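You operate a simulated robot arm through the tools that you are given. There is no shell and no other tool.

The job below is to be done with a simulated robot arm. You get a single attempt, and the scene is never put back.

JOB
Scrub the mud off the cart's grey tray and drain the water.
Fine: put the red brush back; shut the blue lever when no water shows. Set down upright: red square brush. What is to be rubbed or washed off counts as gone when no trace of it is left.

The check looks at the end state, three seconds after you hand in, the way a careful person would. Anything else that was tipped, shoved, dropped, spilled or broken makes it a failure.

ROBOT AND FRAMES
A 6-joint arm with a two-finger gripper, fixed in place. Base frame: the origin is on the floor under the middle of its stand, x ahead of it, y to its left, z up; the work surface is at about z = 63.5. Readings come in cm, rad, newtons and seconds.
With the tool pointing down near the work surface it reaches from about 44 to 64 cm from the base axis. Its first joint turns from -1.152 to 1.152 rad. Payload 2.45 kg.
The TCP is the grasp point between the finger pads, 3 cm short of the fingertips. In the tool frame z runs along the fingers and y along their closing line. The gripper opens to 10.6 cm; its body begins 7.9 cm behind the TCP.
Orientation is told as [roll, pitch, yaw] about the base's x, y, z axes, in that order, counted from this pose: with the fingers straight down and closing along the base's y, the tool's x points along the base's -x, its y along +y and its z along -z.

CONTROLS
- The arm moves only by the tool play_rows. Its argument "motion" is text: rows parted by semicolons, each of 6 numbers parted by spaces: the shift along the tool's x, y, z in cm, then the turn, a rotation vector about the tool's x, y, z in degrees. In form: dx dy dz wx wy wz; .... A call has 1 to 20 rows; each row is the pose to reach, as a shift and turn from the pose commanded when the call began, along the tool's axes at that moment. "hand" is the finger opening in cm, from 0 to 10.6, set as the call begins (left out, the last holds). Rows are played at 5 a second. More than 5 cm and 0.15 rad between two rows, or a gripper value outside its range, and nothing of the call is played. Where a pose cannot be reached the arm comes as near as it can. A force on the tool above 90 N (or 10 N above the force at the start of the call, whichever is more), or a blocked arm, ends the call early, and 0.2 s more pass. The fingers move at their own pace (about 15.3 cm/s each) and stop on an object; they squeeze with about 23 N. The grip force told is the motor's: it shows also when the fingers shut on nothing. Time passes only in rows, and 0.2 s behind the last, so rows that repeat a pose let the fingers close. The reply holds the time, the measured pose of the TCP, the force on the tool along the base axes, the opening and the grip force, in the units named above and with some noise, with the torque about the TCP (base axes, N m) and any sound that the robot's microphone picked up, and new pictures: "pictures" is both (left out), scene, wrist or none.
- Cameras (640 x 400 px; columns grow to the right, rows downward): "scene" is fixed at [6.75, 45.45, 137.72]; the picture's right is [-0.37, -0.93, 0.00], its down [-0.75, 0.30, -0.59] and it looks along [0.55, -0.22, -0.81] (base axes); focal length 334 px, centre (320, 200). "wrist" rides on the gripper at [7.6, -0.2, -10.6] in the tool frame; the picture's right is [0.02, 1.00, 0.00], its down [-0.78, 0.02, -0.62] and it looks along [-0.62, 0.01, 0.78] (tool axes); focal length 247 px, centre (320, 200). There is no depth. A picture from a camera that has moved, and an enlarged one, comes with that camera's place and axes in the base frame and with its lens.
- zoom(camera, box): a new picture of the part [left, top, right, bottom] of that camera's present view, enlarged. It takes no simulated time.
- finish_job(): hands the job in; it is judged then, once.

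Nothing tells you positions but the pictures and the camera data. Unless the task says otherwise, let go and move clear before handing in.

The tools are called after ">>>" as a command line: name --argument value ..., lists and objects as JSON in quotes. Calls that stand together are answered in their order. play_rows: Moves the arm, as the interface text tells. Its arguments: {"type":"object","properties":{"motion":{"type":"string"},"hand":{"type":"number"},"pictures":{"type":"string","enum":["both","scene","wrist","none"]}},"required":["motion"]} The other tools are called the same way: zoom (camera, box) takes an enlarged picture of a part of a camera's view; finish_job () hands the job in.

At the start:

```text
time_s: 0.0
tcp_pos: [29.93, 15.79, 105.88]
tool_rot: [0.002, -0.001, -0.001]
force: [0.6, -0.6, -0.5]
ft_torque: [0.01, 0.02, 0.01]
width: 10.58
grasp_force: 0.1
```

scene: 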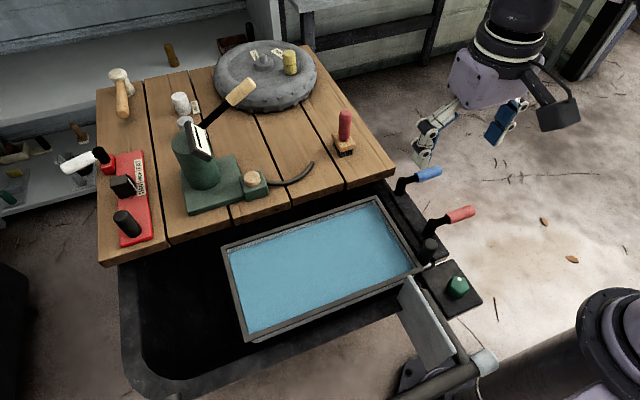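
wrist: 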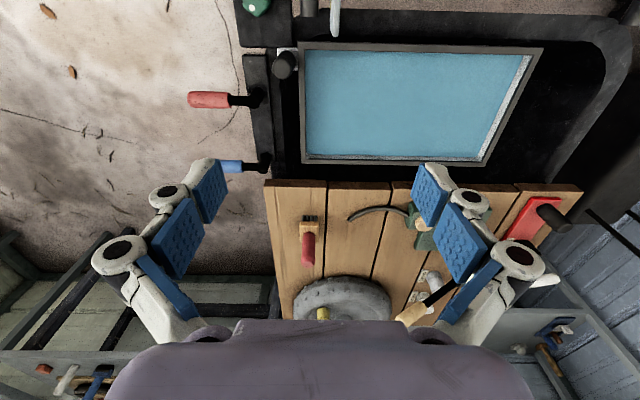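

I see a cart with a wooden deck (grindstone, vise, red-handled brush) and a water-filled tray with blue and red levers beside it. I'll zoom in on the parts before moving.

>>> zoom --camera "scene" --box '[300, 90, 500, 215]'

>>> zoom --camera "scene" --box '[340, 150, 500, 250]'

>>> zoom --camera "scene" --box '[200, 180, 500, 368]'

>>> zoom --camera "wrist" --box '[180, 0, 580, 250]'

>>> zoom --camera "scene" --box '[80, 40, 340, 250]'

```text
3.20 times, centred on (400, 152) of scene
camera zoom: at [6.75, 45.45, 137.72], right [-0.37, -0.93, 0.0], down [-0.75, 0.3, -0.59], along [0.55, -0.22, -0.81], focal length 1069 px, centre (64, 352)
```

zoom: 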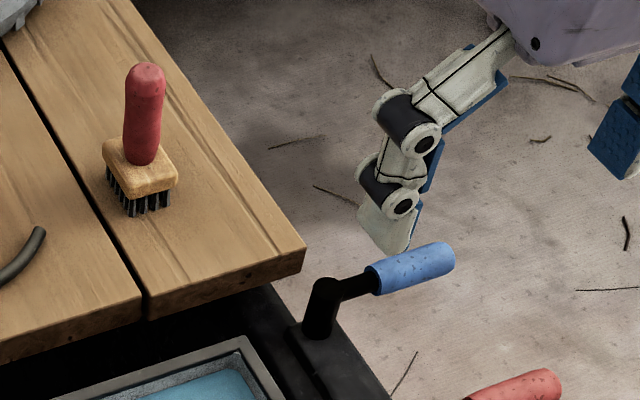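

```text
4.00 times, centred on (420, 200) of scene
camera zoom: at [6.75, 45.45, 137.72], right [-0.37, -0.93, 0.0], down [-0.75, 0.3, -0.59], along [0.55, -0.22, -0.81], focal length 1336 px, centre (-80, 200)
```

zoom: 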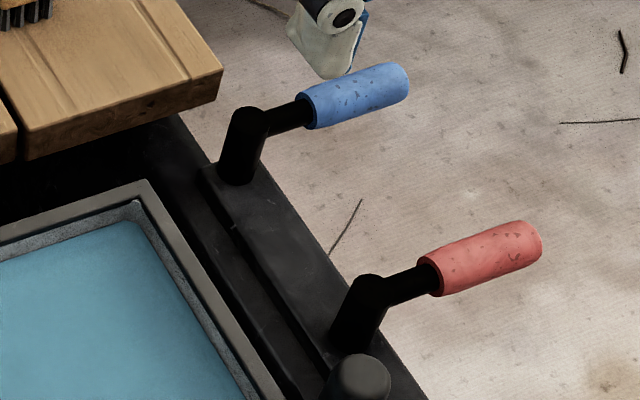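

```text
2.13 times, centred on (350, 274) of scene
camera zoom: at [6.75, 45.45, 137.72], right [-0.37, -0.93, 0.0], down [-0.75, 0.3, -0.59], along [0.55, -0.22, -0.81], focal length 711 px, centre (256, 43)
```

zoom: 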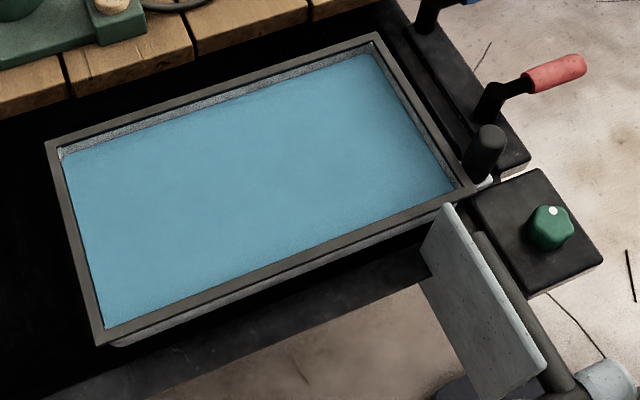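

```text
1.60 times, centred on (380, 125) of wrist
camera zoom: at [22.19, 15.54, 116.37], right [-0.02, 1.0, 0.0], down [0.78, 0.02, 0.62], along [0.62, 0.01, -0.78], focal length 395 px, centre (224, 320)
```

zoom: 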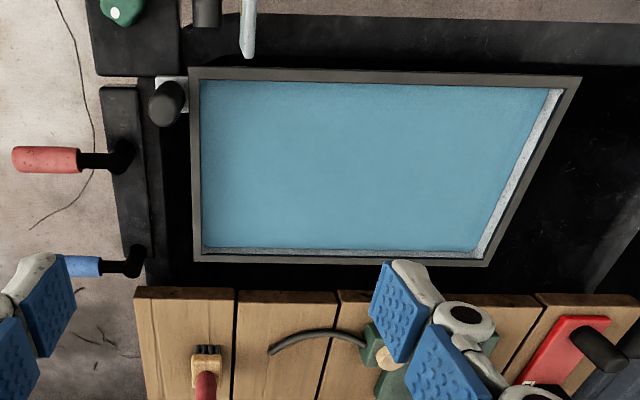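

```text
1.90 times, centred on (210, 145) of scene
camera zoom: at [6.75, 45.45, 137.72], right [-0.37, -0.93, 0.0], down [-0.75, 0.3, -0.59], along [0.55, -0.22, -0.81], focal length 636 px, centre (530, 305)
```

zoom: 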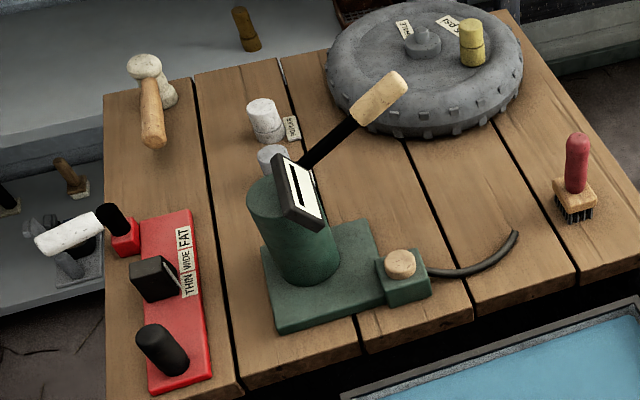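

The tray seems to lie at about x 30–53 with levers on its low-y side, and the brush stands on the deck near (67, 14). I'll look closer at the water and fittings before moving.

>>> zoom --camera "scene" --box '[220, 190, 320, 252]'

>>> zoom --camera "scene" --box '[320, 190, 430, 260]'

>>> zoom --camera "scene" --box '[230, 260, 350, 345]'

>>> zoom --camera "scene" --box '[370, 220, 510, 400]'

>>> zoom --camera "wrist" --box '[180, 0, 340, 100]'

>>> zoom --camera "wrist" --box '[180, 80, 340, 180]'

>>> zoom --camera "wrist" --box '[260, 170, 420, 270]'

```text
6.40 times, centred on (270, 221) of scene
camera zoom: at [6.75, 45.45, 137.72], right [-0.37, -0.93, 0.0], down [-0.75, 0.3, -0.59], along [0.55, -0.22, -0.81], focal length 2137 px, centre (640, 66)
```

zoom: 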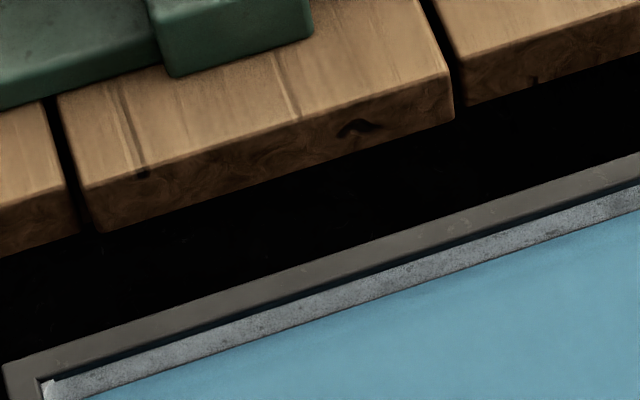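

```text
5.71 times, centred on (375, 225) of scene
camera zoom: at [6.75, 45.45, 137.72], right [-0.37, -0.93, 0.0], down [-0.75, 0.3, -0.59], along [0.55, -0.22, -0.81], focal length 1908 px, centre (6, 57)
```

zoom: 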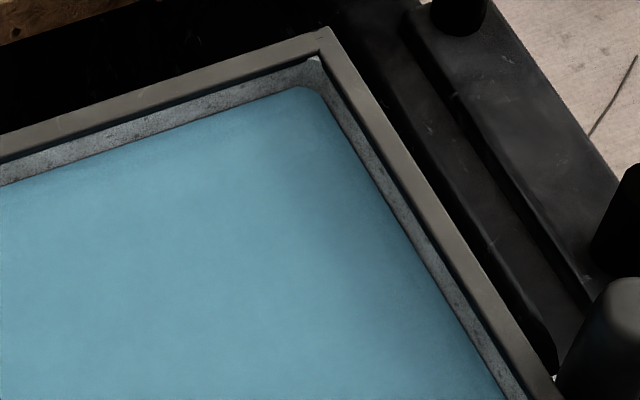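

```text
4.71 times, centred on (290, 302) of scene
camera zoom: at [6.75, 45.45, 137.72], right [-0.37, -0.93, 0.0], down [-0.75, 0.3, -0.59], along [0.55, -0.22, -0.81], focal length 1572 px, centre (461, -282)
```

zoom: 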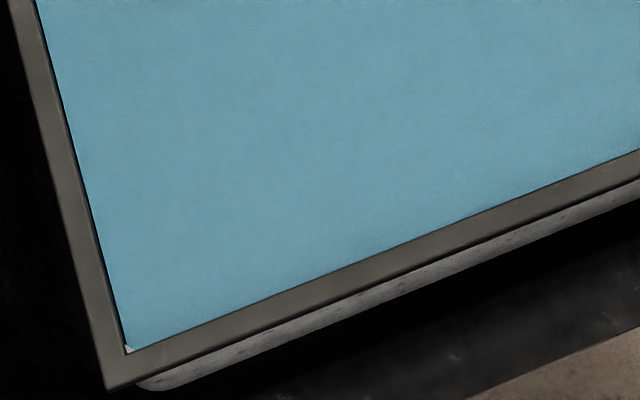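

```text
2.22 times, centred on (440, 310) of scene
camera zoom: at [6.75, 45.45, 137.72], right [-0.37, -0.93, 0.0], down [-0.75, 0.3, -0.59], along [0.55, -0.22, -0.81], focal length 742 px, centre (53, -44)
```

zoom: 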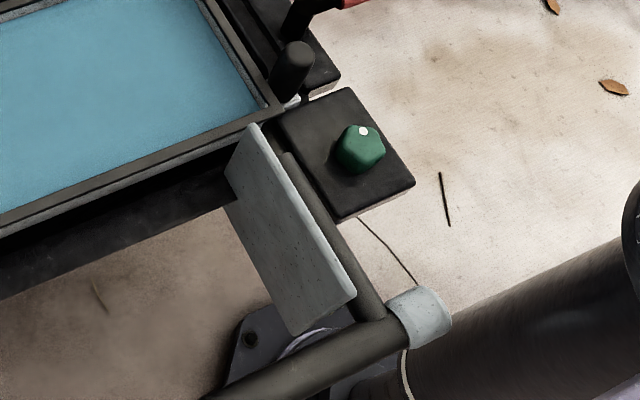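

```text
4.00 times, centred on (260, 50) of wrist
camera zoom: at [22.19, 15.54, 116.37], right [-0.02, 1.0, 0.0], down [0.78, 0.02, 0.62], along [0.62, 0.01, -0.78], focal length 988 px, centre (560, 800)
```

zoom: 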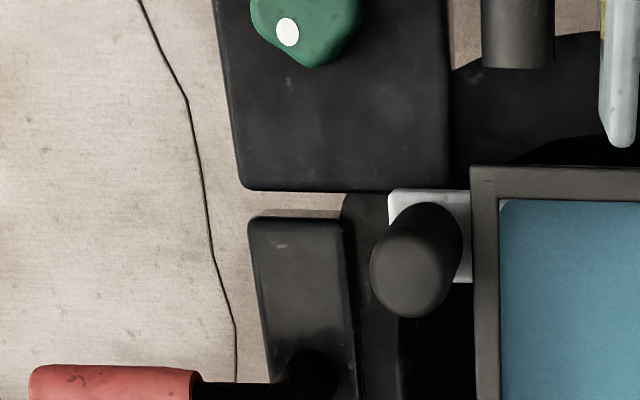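

```text
4.00 times, centred on (260, 130) of wrist
camera zoom: at [22.19, 15.54, 116.37], right [-0.02, 1.0, 0.0], down [0.78, 0.02, 0.62], along [0.62, 0.01, -0.78], focal length 988 px, centre (560, 480)
```

zoom: 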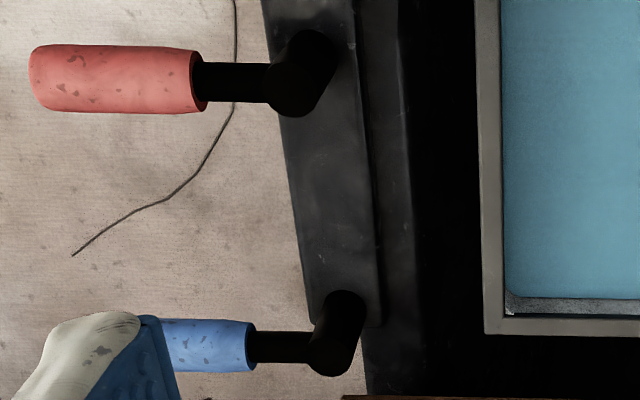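

```text
4.00 times, centred on (340, 220) of wrist
camera zoom: at [22.19, 15.54, 116.37], right [-0.02, 1.0, 0.0], down [0.78, 0.02, 0.62], along [0.62, 0.01, -0.78], focal length 988 px, centre (240, 120)
```

zoom: 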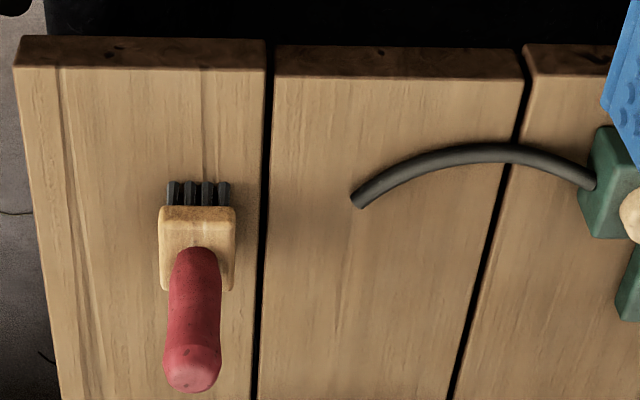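

The water is opaque, so any mud is hidden below it; the blue lever stands near (52, 3) pointing outward. I'll bring the wrist camera closer to the levers for a better look.

>>> play_rows --motion "-2 -1.7 2.3 0 0 0; -4 -3.4 4.6 0 0 0; -6 -5.1 6.9 0 0 0; -8 -6.8 9.2 0 0 0; -10 -8.5 11.5 0 0 0; -12 -10.2 13.8 0 0 0; -14 -11.9 16.1 0 0 0; -16 -13.6 18.4 0 0 0" --hand 0

```text
time_s: 1.8
tcp_pos: [46.0, 2.15, 87.23]
tool_rot: [0.002, -0.001, 0.002]
force: [0.1, 0.1, -0.4]
ft_torque: [-0.02, 0.02, 0.0]
width: 0.0
grasp_force: 22.9
camera wrist: at [38.25, 1.9, 97.78], right [-0.02, 1.0, 0.0], down [0.78, 0.02, 0.62], along [0.62, 0.02, -0.78], focal length 247 px, centre (320, 200)
```

scene: 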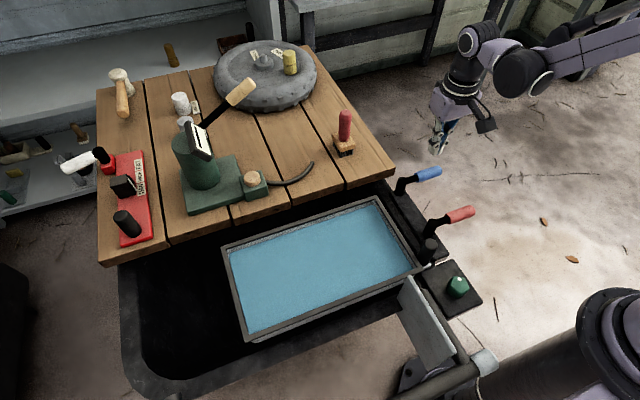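
wrist: 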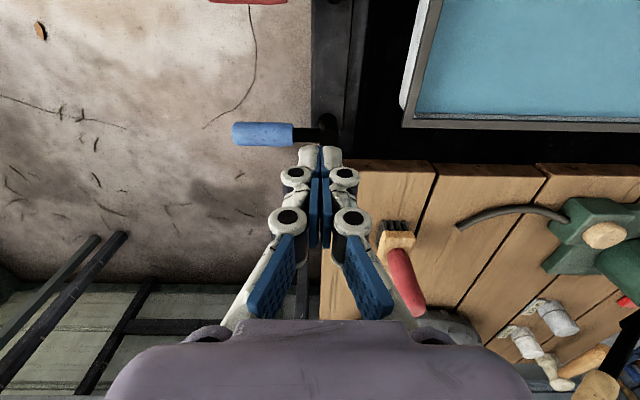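

The blue lever's grip is near (51.6, -5, 67.5) with its pivot near (52, 3). I'll zoom in to understand how the lever turns.

>>> zoom --camera "wrist" --box '[210, 80, 370, 180]'

>>> zoom --camera "wrist" --box '[340, 150, 500, 330]'

>>> zoom --camera "scene" --box '[380, 150, 480, 215]'

>>> zoom --camera "scene" --box '[400, 195, 500, 320]'

```text
4.00 times, centred on (290, 130) of wrist
camera zoom: at [38.25, 1.9, 97.78], right [-0.02, 1.0, 0.0], down [0.78, 0.02, 0.62], along [0.62, 0.02, -0.78], focal length 988 px, centre (440, 480)
```

zoom: 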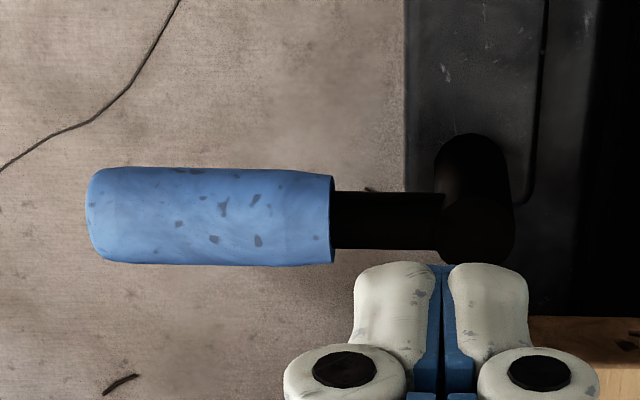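

```text
2.22 times, centred on (420, 240) of wrist
camera zoom: at [38.25, 1.9, 97.78], right [-0.02, 1.0, 0.0], down [0.78, 0.02, 0.62], along [0.62, 0.02, -0.78], focal length 549 px, centre (98, 111)
```

zoom: 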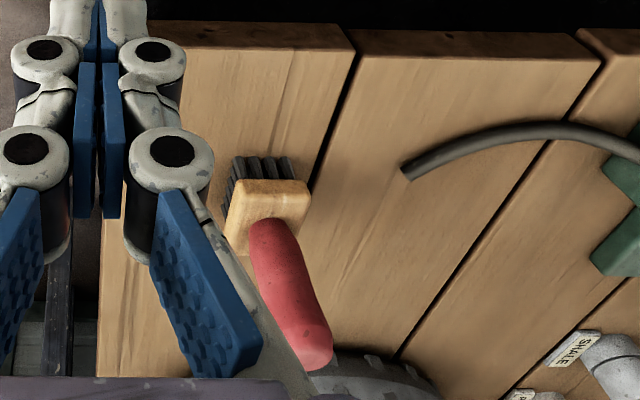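

```text
6.15 times, centred on (430, 182) of scene
camera zoom: at [6.75, 45.45, 137.72], right [-0.37, -0.93, 0.0], down [-0.75, 0.3, -0.59], along [0.55, -0.22, -0.81], focal length 2055 px, centre (-357, 308)
```

zoom: 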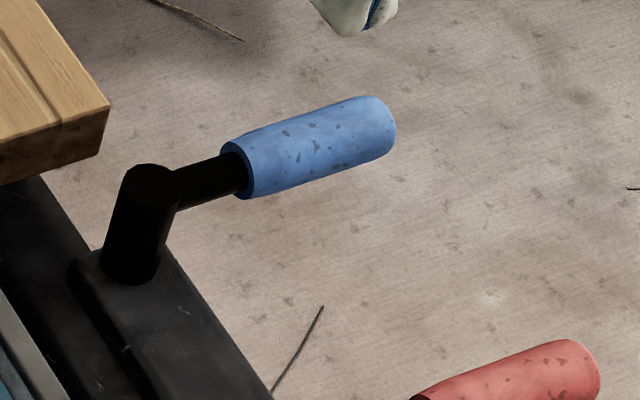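

```text
3.20 times, centred on (450, 258) of scene
camera zoom: at [6.75, 45.45, 137.72], right [-0.37, -0.93, 0.0], down [-0.75, 0.3, -0.59], along [0.55, -0.22, -0.81], focal length 1069 px, centre (-96, 16)
```

zoom: 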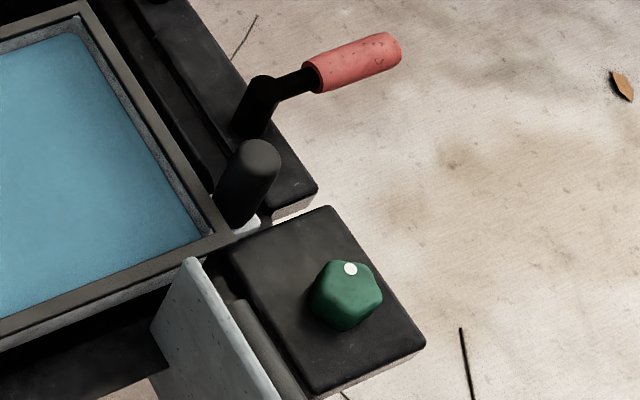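

The lever sits on a vertical post, so it likely swings about the vertical axis. I'll move the closed fingers to the far (+x) side of the blue grip and push it gently toward −x.

>>> play_rows --motion "-3.7 -2.4 2 0 0 0; -7.4 -4.8 4 0 0 0; -11 -7.2 7 0 0 0; -11 -7.2 10 0 0 0; -11 -7.2 13 0 0 0; -11 -7.2 15 0 0 0; -11 -7.2 17 0 0 0; -11 -7.2 17.7 0 0 0" --hand 0

```text
refused: row 3 steps farther than a row can; nothing moved
```

>>> play_rows --motion "-3 -2 2 0 0 0; -6 -4 4 0 0 0; -9 -6 6 0 0 0; -11 -7.2 8 0 0 0; -11 -7.2 11 0 0 0; -11 -7.2 14 0 0 0; -11 -7.2 16 0 0 0; -11 -7.2 17.5 0 0 0" --hand 0

```text
time_s: 3.6
tcp_pos: [56.83, -4.93, 69.84]
tool_rot: [0.001, -0.002, 0.002]
force: [-0.4, -0.8, 0.5]
ft_torque: [0.02, 0.02, 0.0]
width: 0.0
grasp_force: 22.9
camera wrist: at [49.09, -5.15, 80.47], right [-0.02, 1.0, 0.0], down [0.78, 0.02, 0.62], along [0.62, 0.01, -0.78], focal length 247 px, centre (320, 200)
```

scene: 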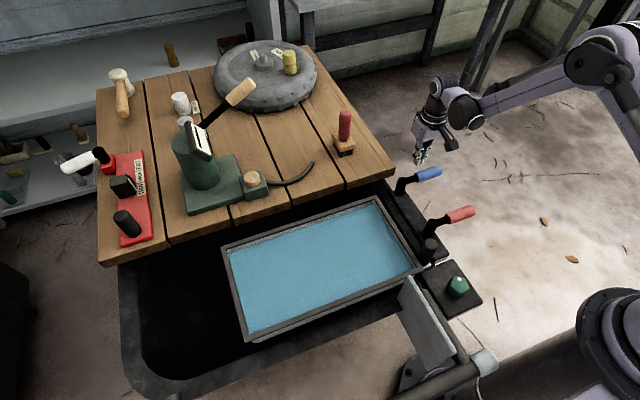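
wrist: 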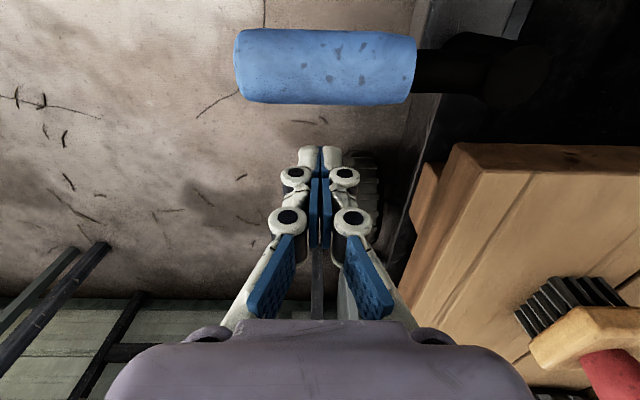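

The fingers are on the +x side of the blue grip, which spans y −9 to −0.8 with its pivot near (51.8, 3.5). I'll lower slightly and push −x in small steps, watching the force.

>>> play_rows --motion "0 0 1.3 0 0 0; 1 0 1.3 0 0 0; 2 0 1.3 0 0 0; 2.6 0 1.3 0 0 0; 3.2 0 1.3 0 0 0; 3.8 0 1.3 0 0 0; 4.4 0 1.3 0 0 0" --hand 0

```text
time_s: 5.2
tcp_pos: [54.03, -4.98, 68.65]
tool_rot: [0.001, -0.043, 0.001]
force: [77.1, -2.2, -1.3]
ft_torque: [0.23, -0.49, -0.23]
width: 0.61
grasp_force: 29.2
camera wrist: at [45.74, -5.23, 78.87], right [-0.02, 1.0, 0.0], down [0.76, 0.02, 0.65], along [0.65, 0.01, -0.76], focal length 247 px, centre (320, 200)
```

scene: 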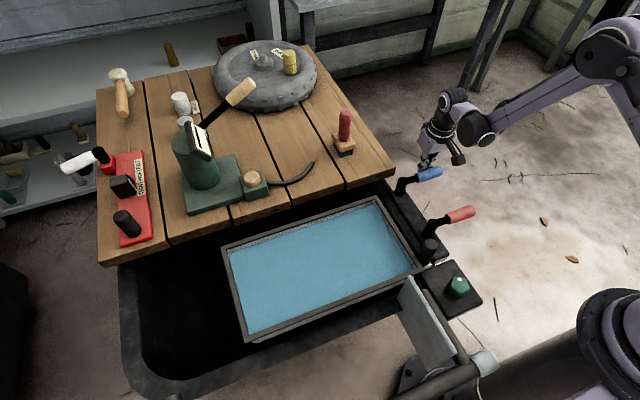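
wrist: 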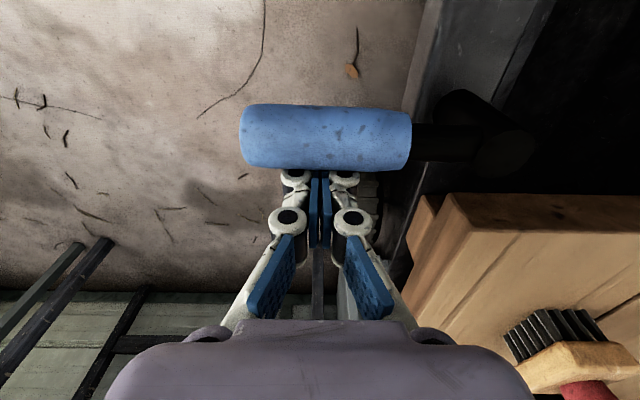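

Pushing toward −x meets a hard stop (77 N, no motion), so that's not the way it opens. I'll back off, go over the grip, and try pushing it the other way (+x).

>>> play_rows --motion "-2 0 0 0 0 0; -3 0 -2 0 0 0; -3 0 -6 0 0 0; 0 0 -8 0 0 0; 4 0 -8 0 0 0; 6 0 -8 0 0 0; 6.2 0 -4 0 0 0; 6.2 0 -1 0 0 0; 6.2 0 0 0 0 0" --hand 0

```text
time_s: 7.2
tcp_pos: [46.38, -5.01, 68.75]
tool_rot: [0.003, -0.003, 0.0]
force: [0.4, 0.6, 0.4]
ft_torque: [0.03, 0.04, -0.01]
width: 0.0
grasp_force: 28.5
camera wrist: at [38.64, -5.2, 79.25], right [-0.02, 1.0, 0.0], down [0.78, 0.02, 0.62], along [0.62, 0.01, -0.78], focal length 247 px, centre (320, 200)
```

scene: 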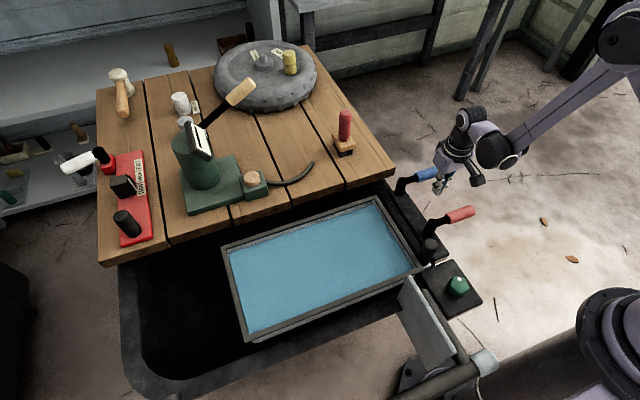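
wrist: 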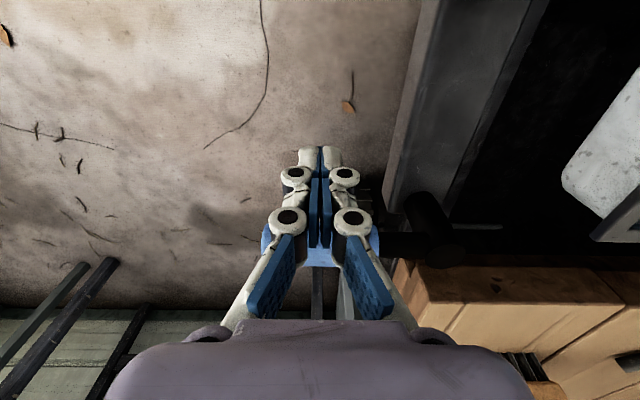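

The fingers are now on the −x side of the grip. I'll push toward +x in small steps.

>>> play_rows --motion "-1 0 0 0 0 0; -2 0 0 0 0 0; -2.6 0 0 0 0 0; -3.2 0 0 0 0 0; -3.8 0 0 0 0 0; -4.4 0 0 0 0 0" --hand 0

```text
time_s: 8.6
tcp_pos: [50.79, -4.91, 68.44]
tool_rot: [0.001, -0.003, 0.0]
force: [-1.2, -1.0, 0.3]
ft_torque: [-0.03, 0.0, -0.02]
width: 0.01
grasp_force: 28.3
camera wrist: at [43.06, -5.18, 79.11], right [-0.02, 1.0, 0.0], down [0.78, 0.02, 0.62], along [0.62, 0.01, -0.78], focal length 247 px, centre (320, 200)
```

scene: 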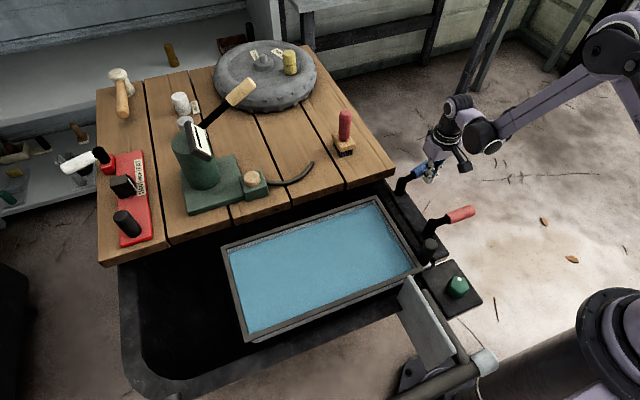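
wrist: 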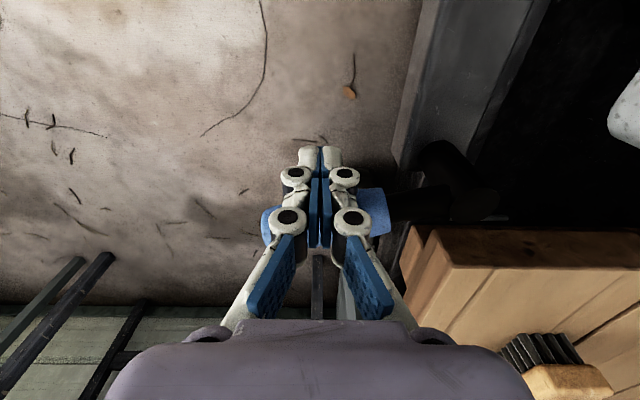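

The force is small and the lever appears to be moving with the push. I'll keep going a little and then check the lever and water.

>>> play_rows --motion "-0.8 0 0 0 0 0; -1.6 0 0 0 0 0; -2.4 0.2 0 0 0 0; -3.2 0.4 0 0 0 0" --hand 0

>>> zoom --camera "scene" --box '[370, 130, 490, 210]'

```text
time_s: 9.6
tcp_pos: [54.0, -4.64, 68.62]
tool_rot: [0.002, -0.002, 0.001]
force: [-1.4, 0.2, -0.4]
ft_torque: [-0.02, 0.0, 0.06]
width: 0.01
grasp_force: 28.7
camera wrist: at [46.33, -4.8, 79.22], right [-0.02, 1.0, 0.0], down [0.78, 0.02, 0.62], along [0.62, 0.01, -0.78], focal length 247 px, centre (320, 200)
```

scene: 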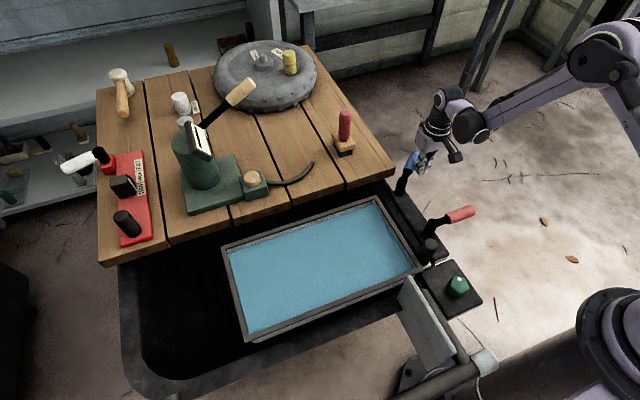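
wrist: 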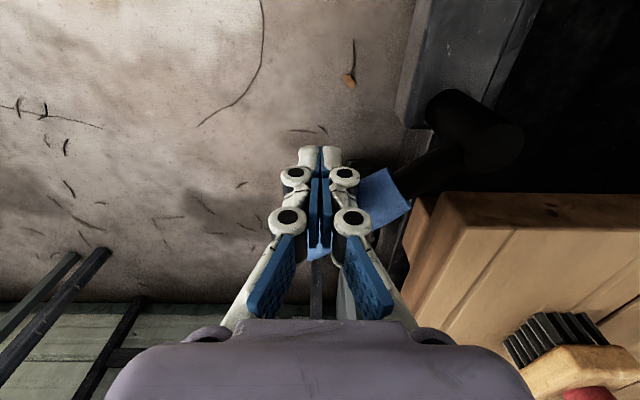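

```text
5.00 times, centred on (430, 170) of scene
camera zoom: at [6.75, 45.45, 137.72], right [-0.37, -0.93, 0.0], down [-0.75, 0.3, -0.59], along [0.55, -0.22, -0.81], focal length 1670 px, centre (-230, 350)
```

zoom: 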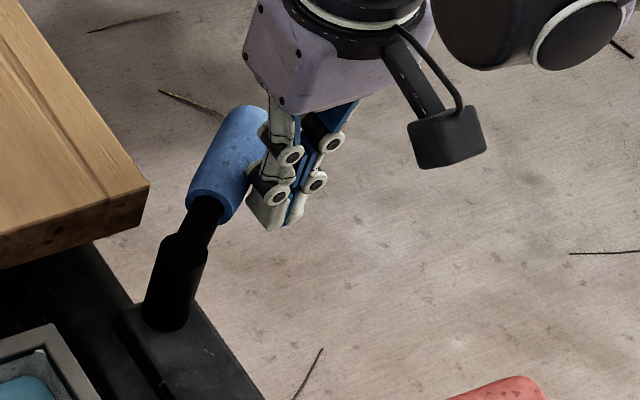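

The blue lever has swung about 35–40° toward +x. I'll check whether the water level changed.

>>> zoom --camera "scene" --box '[320, 190, 430, 260]'

>>> zoom --camera "scene" --box '[220, 190, 320, 252]'

```text
5.71 times, centred on (375, 225) of scene
camera zoom: at [6.75, 45.45, 137.72], right [-0.37, -0.93, 0.0], down [-0.75, 0.3, -0.59], along [0.55, -0.22, -0.81], focal length 1908 px, centre (6, 57)
```

zoom: 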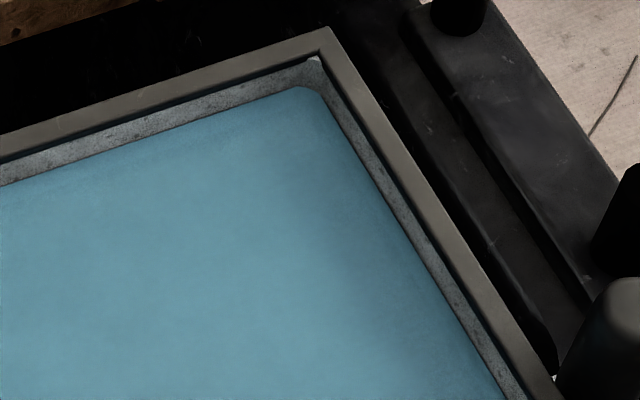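

```text
6.40 times, centred on (270, 221) of scene
camera zoom: at [6.75, 45.45, 137.72], right [-0.37, -0.93, 0.0], down [-0.75, 0.3, -0.59], along [0.55, -0.22, -0.81], focal length 2137 px, centre (640, 66)
```

zoom: 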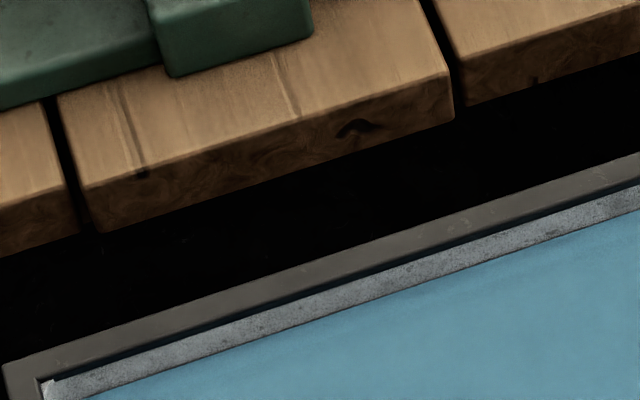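

No change in the water yet, so the lever likely needs to be opened further. I'll continue pushing along the arc until it meets its stop.

>>> play_rows --motion "-0.7 0.3 0 0 0 0; -1.4 0.6 0 0 0 0; -2.0 0.9 0 0 0 0; -2.6 1.2 0 0 0 0; -3.1 1.5 0 0 0 0; -3.6 1.9 0 0 0 0" --hand 0

>>> zoom --camera "scene" --box '[370, 130, 490, 210]'

>>> zoom --camera "scene" --box '[320, 190, 430, 260]'

```text
time_s: 11.0
tcp_pos: [56.61, -3.61, 68.72]
tool_rot: [-0.014, 0.029, -0.011]
force: [-66.8, -37.9, 9.1]
ft_torque: [-0.15, 0.37, 0.36]
width: 0.0
grasp_force: 28.7
camera wrist: at [49.23, -3.61, 79.45], right [-0.01, 1.0, -0.01], down [0.8, 0.02, 0.6], along [0.6, 0.0, -0.8], focal length 247 px, centre (320, 200)
```

scene: 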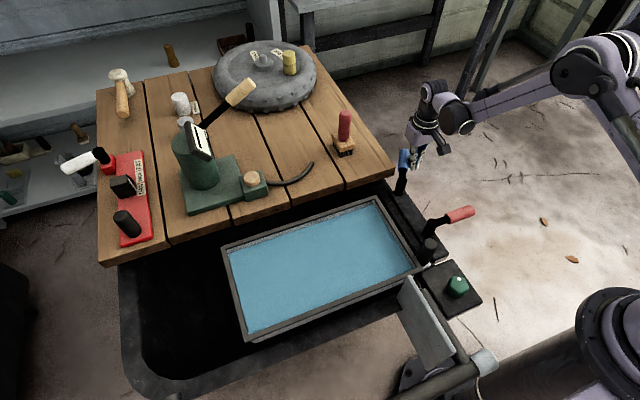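
wrist: 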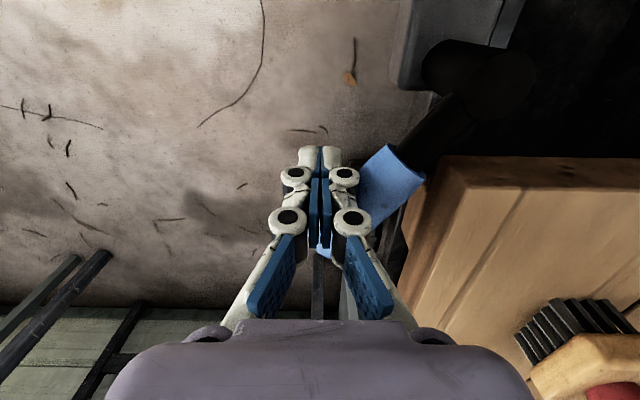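

```text
5.00 times, centred on (430, 170) of scene
camera zoom: at [6.62, 45.38, 137.75], right [-0.37, -0.93, 0.0], down [-0.75, 0.3, -0.59], along [0.55, -0.22, -0.81], focal length 1670 px, centre (-230, 350)
```

zoom: 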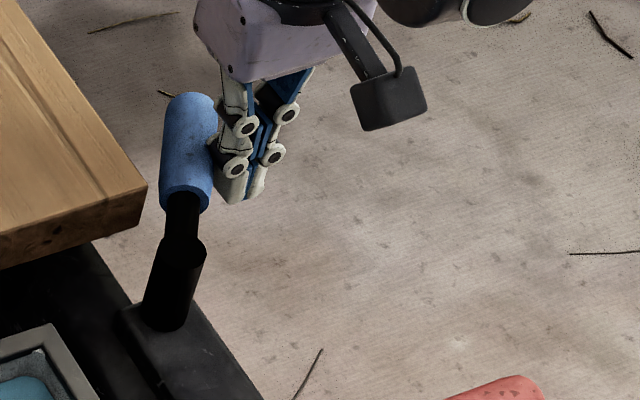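

```text
5.71 times, centred on (375, 225) of scene
camera zoom: at [6.62, 45.38, 137.75], right [-0.37, -0.93, 0.0], down [-0.75, 0.3, -0.59], along [0.55, -0.22, -0.81], focal length 1908 px, centre (6, 57)
```

zoom: 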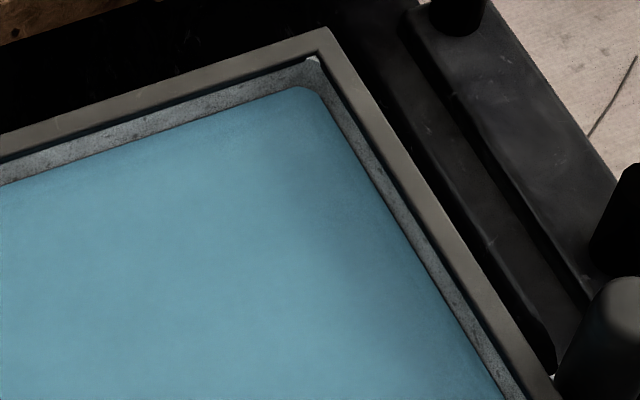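

The lever reached a stop at roughly 50°. I'll ease off and wait a moment to see whether the water starts to fall.

>>> play_rows --motion "1.5 -1.2 0 0 0 0; 2.5 -2.5 0 0 0 0; 2.5 -2.5 -3 0 0 0; 2.5 -2.5 -7 0 0 0; 2.5 -2.5 -11 0 0 0; 2.5 -2.5 -11 0 0 0; 2.5 -2.5 -11 0 0 0; 2.5 -2.5 -11 0 0 0; 2.5 -2.5 -11 0 0 0; 2.5 -2.5 -11 0 0 0" --hand 0

>>> zoom --camera "scene" --box '[370, 130, 490, 210]'

>>> zoom --camera "scene" --box '[320, 190, 430, 260]'

```text
time_s: 13.2
tcp_pos: [55.06, -5.29, 79.69]
tool_rot: [0.0, -0.002, 0.001]
force: [0.6, 0.8, -0.5]
ft_torque: [-0.02, 0.02, -0.04]
width: 0.02
grasp_force: 28.8
camera wrist: at [47.32, -5.54, 90.31], right [-0.02, 1.0, 0.0], down [0.78, 0.02, 0.62], along [0.62, 0.01, -0.78], focal length 247 px, centre (320, 200)
```

scene: 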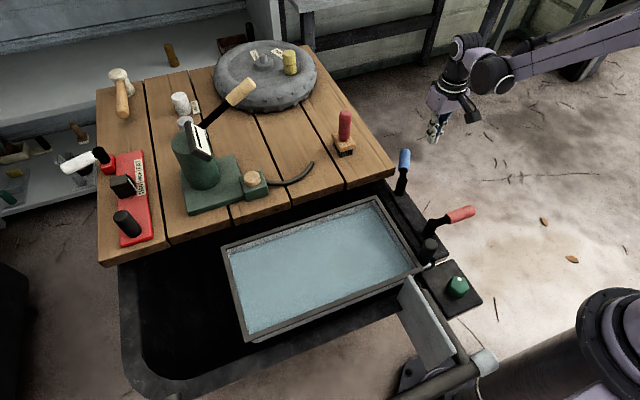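
wrist: 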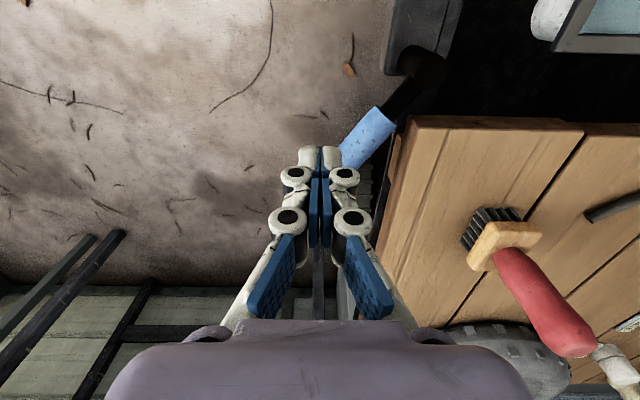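

```text
5.00 times, centred on (430, 170) of scene
camera zoom: at [6.75, 45.45, 137.72], right [-0.37, -0.93, 0.0], down [-0.75, 0.3, -0.59], along [0.55, -0.22, -0.81], focal length 1670 px, centre (-230, 350)
```

zoom: 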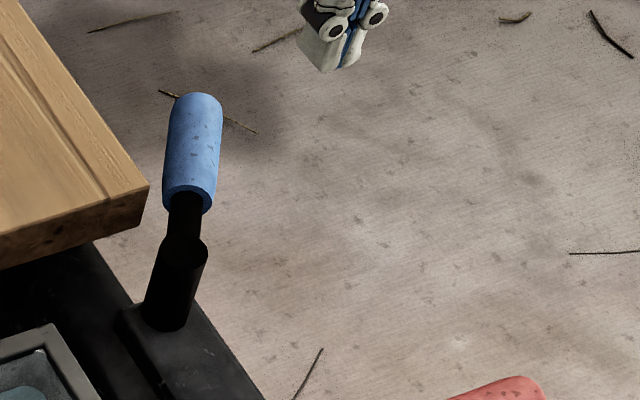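

```text
5.71 times, centred on (375, 225) of scene
camera zoom: at [6.75, 45.45, 137.72], right [-0.37, -0.93, 0.0], down [-0.75, 0.3, -0.59], along [0.55, -0.22, -0.81], focal length 1908 px, centre (6, 57)
```

zoom: 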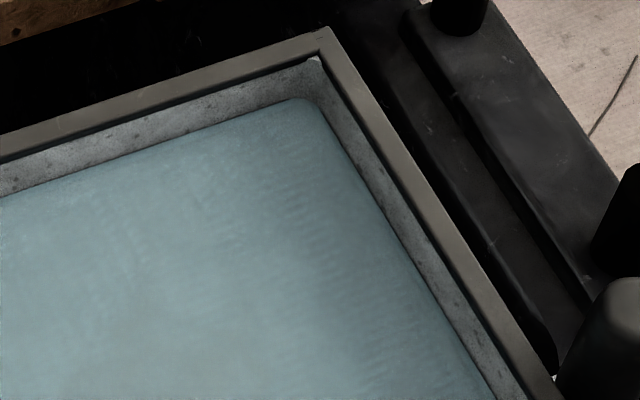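

The water is now draining and fading. While it runs out, I'll study the brush more closely.

>>> zoom --camera "wrist" --box '[420, 170, 640, 370]'

>>> zoom --camera "scene" --box '[310, 90, 390, 170]'

```text
2.00 times, centred on (530, 270) of wrist
camera zoom: at [47.32, -5.54, 90.31], right [-0.02, 1.0, 0.0], down [0.78, 0.02, 0.62], along [0.62, 0.01, -0.78], focal length 494 px, centre (-100, 60)
```

zoom: 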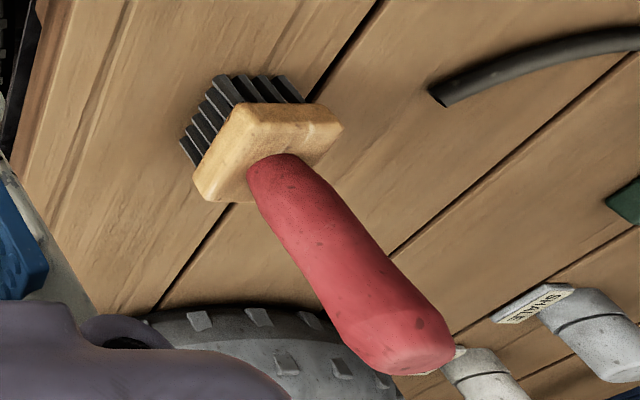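

```text
5.00 times, centred on (350, 130) of scene
camera zoom: at [6.75, 45.45, 137.72], right [-0.37, -0.93, 0.0], down [-0.75, 0.3, -0.59], along [0.55, -0.22, -0.81], focal length 1670 px, centre (170, 550)
```

zoom: 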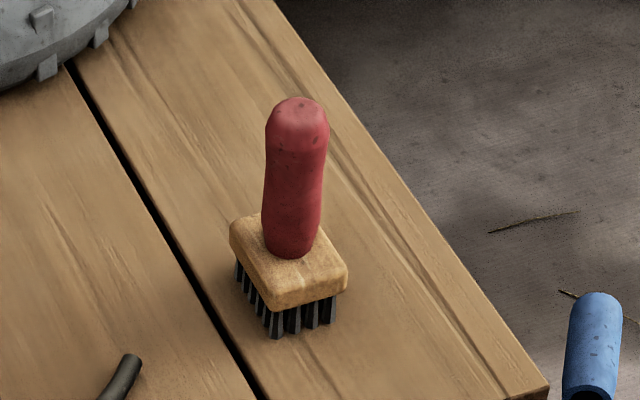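

The brush handle stands near (67, 14.4), spanning about z 73.5 to 82.6 on a deck at about z 68. I'll rise, open the gripper, and approach above it while the water drains.

>>> play_rows --motion "0 1 -4 0 0 0; -0.5 4 -7 0 0 0; -1 8 -9 0 0 0; -1.5 12 -10 0 0 0; -2 16 -10 0 0 0; -2.5 19.7 -10 0 0 0; -4 19.7 -10 0 0 0; -4 19.7 -10 0 0 0" --hand 10.6

>>> zoom --camera "scene" --box '[210, 180, 440, 350]'

```text
time_s: 15.0
tcp_pos: [58.94, 14.48, 89.69]
tool_rot: [0.0, -0.003, -0.001]
force: [-0.1, -0.8, -0.3]
ft_torque: [0.0, 0.01, 0.03]
width: 10.61
grasp_force: 0.1
camera wrist: at [51.36, 14.27, 100.18], right [-0.02, 1.0, 0.0], down [0.78, 0.02, 0.62], along [0.62, 0.01, -0.78], focal length 247 px, centre (320, 200)
```

scene: 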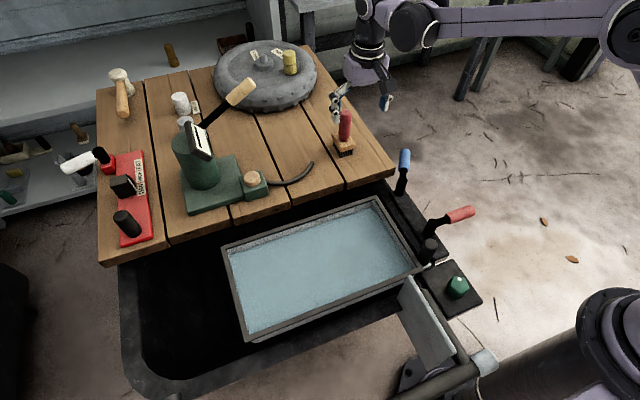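
wrist: 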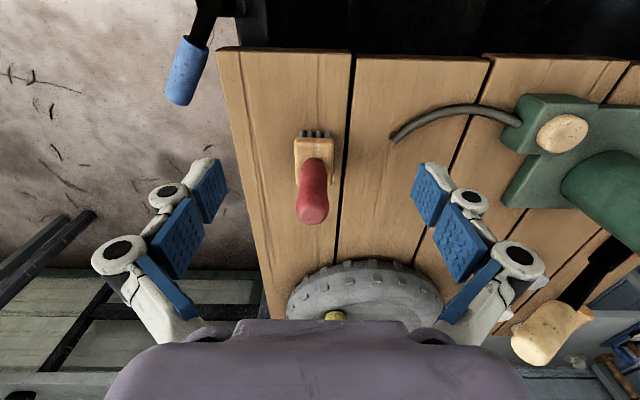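

```text
2.35 times, centred on (325, 265) of scene
camera zoom: at [6.75, 45.45, 137.72], right [-0.37, -0.93, 0.0], down [-0.75, 0.3, -0.59], along [0.55, -0.22, -0.81], focal length 786 px, centre (308, 47)
```

zoom: 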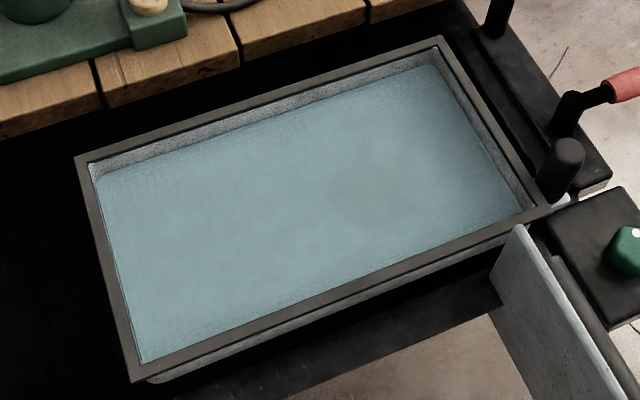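

The brush handle axis is near (67.0, 13.9), and a dark patch is starting to show in the tray. I'll move over the handle at this height to check it can be reached.

>>> play_rows --motion "-2 -0.2 0 0 0 0; -4 -0.4 0 0 0 0; -6 -0.6 0 0 0 0; -8 -0.6 0 0 0 0; -8 -0.6 0 0 0 0" --hand 10.6

>>> zoom --camera "scene" --box '[210, 180, 440, 350]'

```text
time_s: 16.2
tcp_pos: [67.18, 13.9, 89.51]
tool_rot: [0.002, -0.002, -0.001]
force: [0.3, -2.1, 0.2]
ft_torque: [0.01, 0.01, -0.02]
width: 10.62
grasp_force: 0.0
camera wrist: at [59.38, 13.62, 100.17], right [-0.02, 1.0, 0.0], down [0.78, 0.02, 0.62], along [0.62, 0.01, -0.78], focal length 247 px, centre (320, 200)
```

scene: 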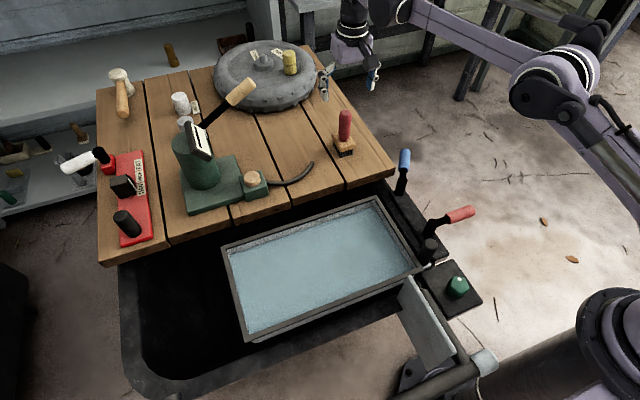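
wrist: 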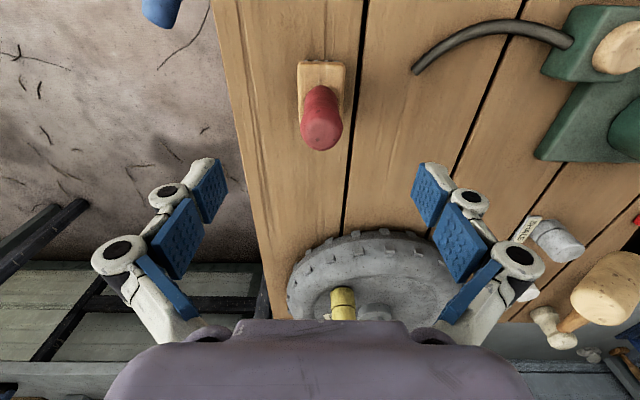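

```text
2.35 times, centred on (325, 265) of scene
camera zoom: at [6.75, 45.45, 137.72], right [-0.37, -0.93, 0.0], down [-0.75, 0.3, -0.59], along [0.55, -0.22, -0.81], focal length 786 px, centre (308, 47)
```

zoom: 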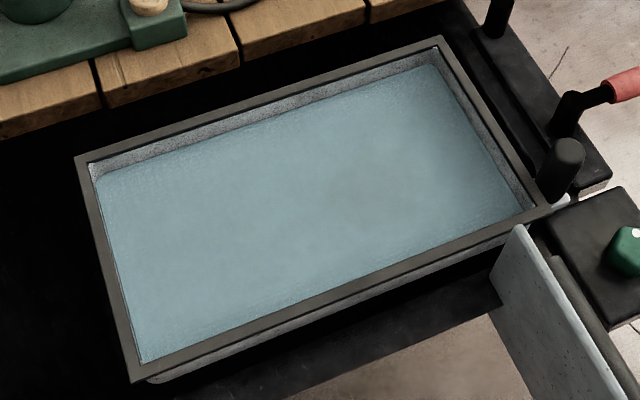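

The position is reachable; the handle top reads as (66.9, 13.85). I'll descend straight down around it.

>>> play_rows --motion "0.2 0 2.5 0 0 0; 0.2 0 5 0 0 0; 0.2 0 7 0 0 0; 0.2 0 9 0 0 0; 0.2 0 10.5 0 0 0; 0.2 0 10.5 0 0 0" --hand 10.6

>>> zoom --camera "scene" --box '[300, 40, 440, 170]'

>>> zoom --camera "scene" --box '[210, 180, 440, 350]'

```text
time_s: 17.6
tcp_pos: [67.0, 13.9, 79.12]
tool_rot: [0.002, -0.002, 0.001]
force: [0.9, -0.1, 0.5]
ft_torque: [-0.02, -0.04, 0.01]
width: 10.6
grasp_force: 0.1
camera wrist: at [59.29, 13.71, 89.62], right [-0.02, 1.0, 0.0], down [0.78, 0.02, 0.62], along [0.62, 0.01, -0.78], focal length 247 px, centre (320, 200)
```

scene: 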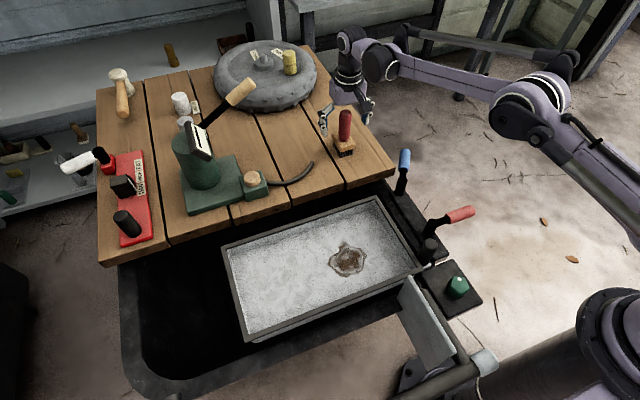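
wrist: 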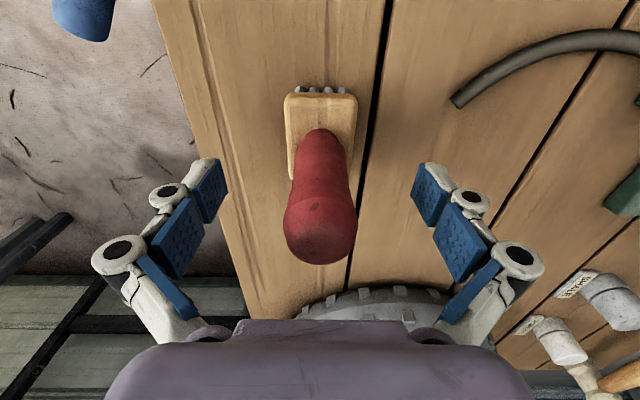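

```text
3.08 times, centred on (370, 105) of scene
camera zoom: at [6.75, 45.45, 137.72], right [-0.37, -0.93, 0.0], down [-0.75, 0.3, -0.59], along [0.55, -0.22, -0.81], focal length 1028 px, centre (166, 492)
```

zoom: 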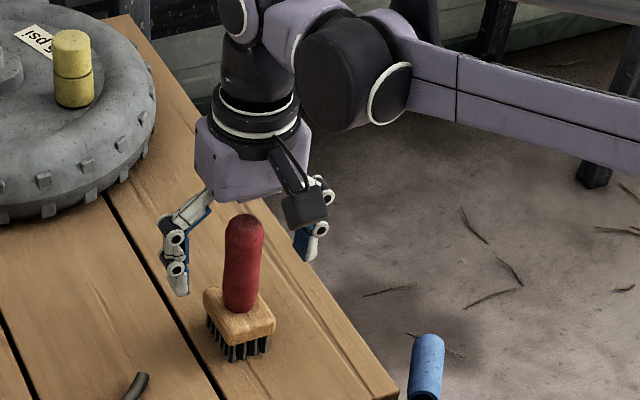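

```text
2.35 times, centred on (325, 265) of scene
camera zoom: at [6.75, 45.45, 137.72], right [-0.37, -0.93, 0.0], down [-0.75, 0.3, -0.59], along [0.55, -0.22, -0.81], focal length 786 px, centre (308, 47)
```

zoom: 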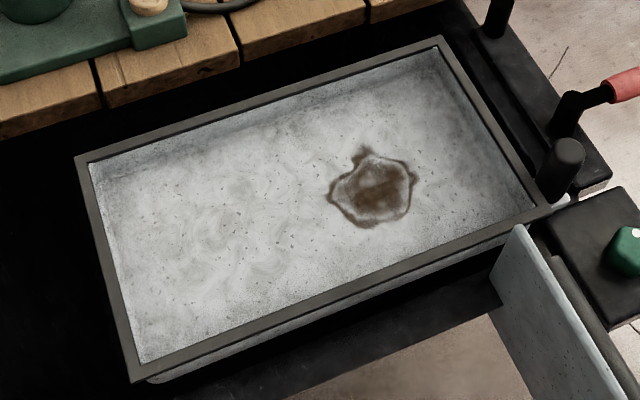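

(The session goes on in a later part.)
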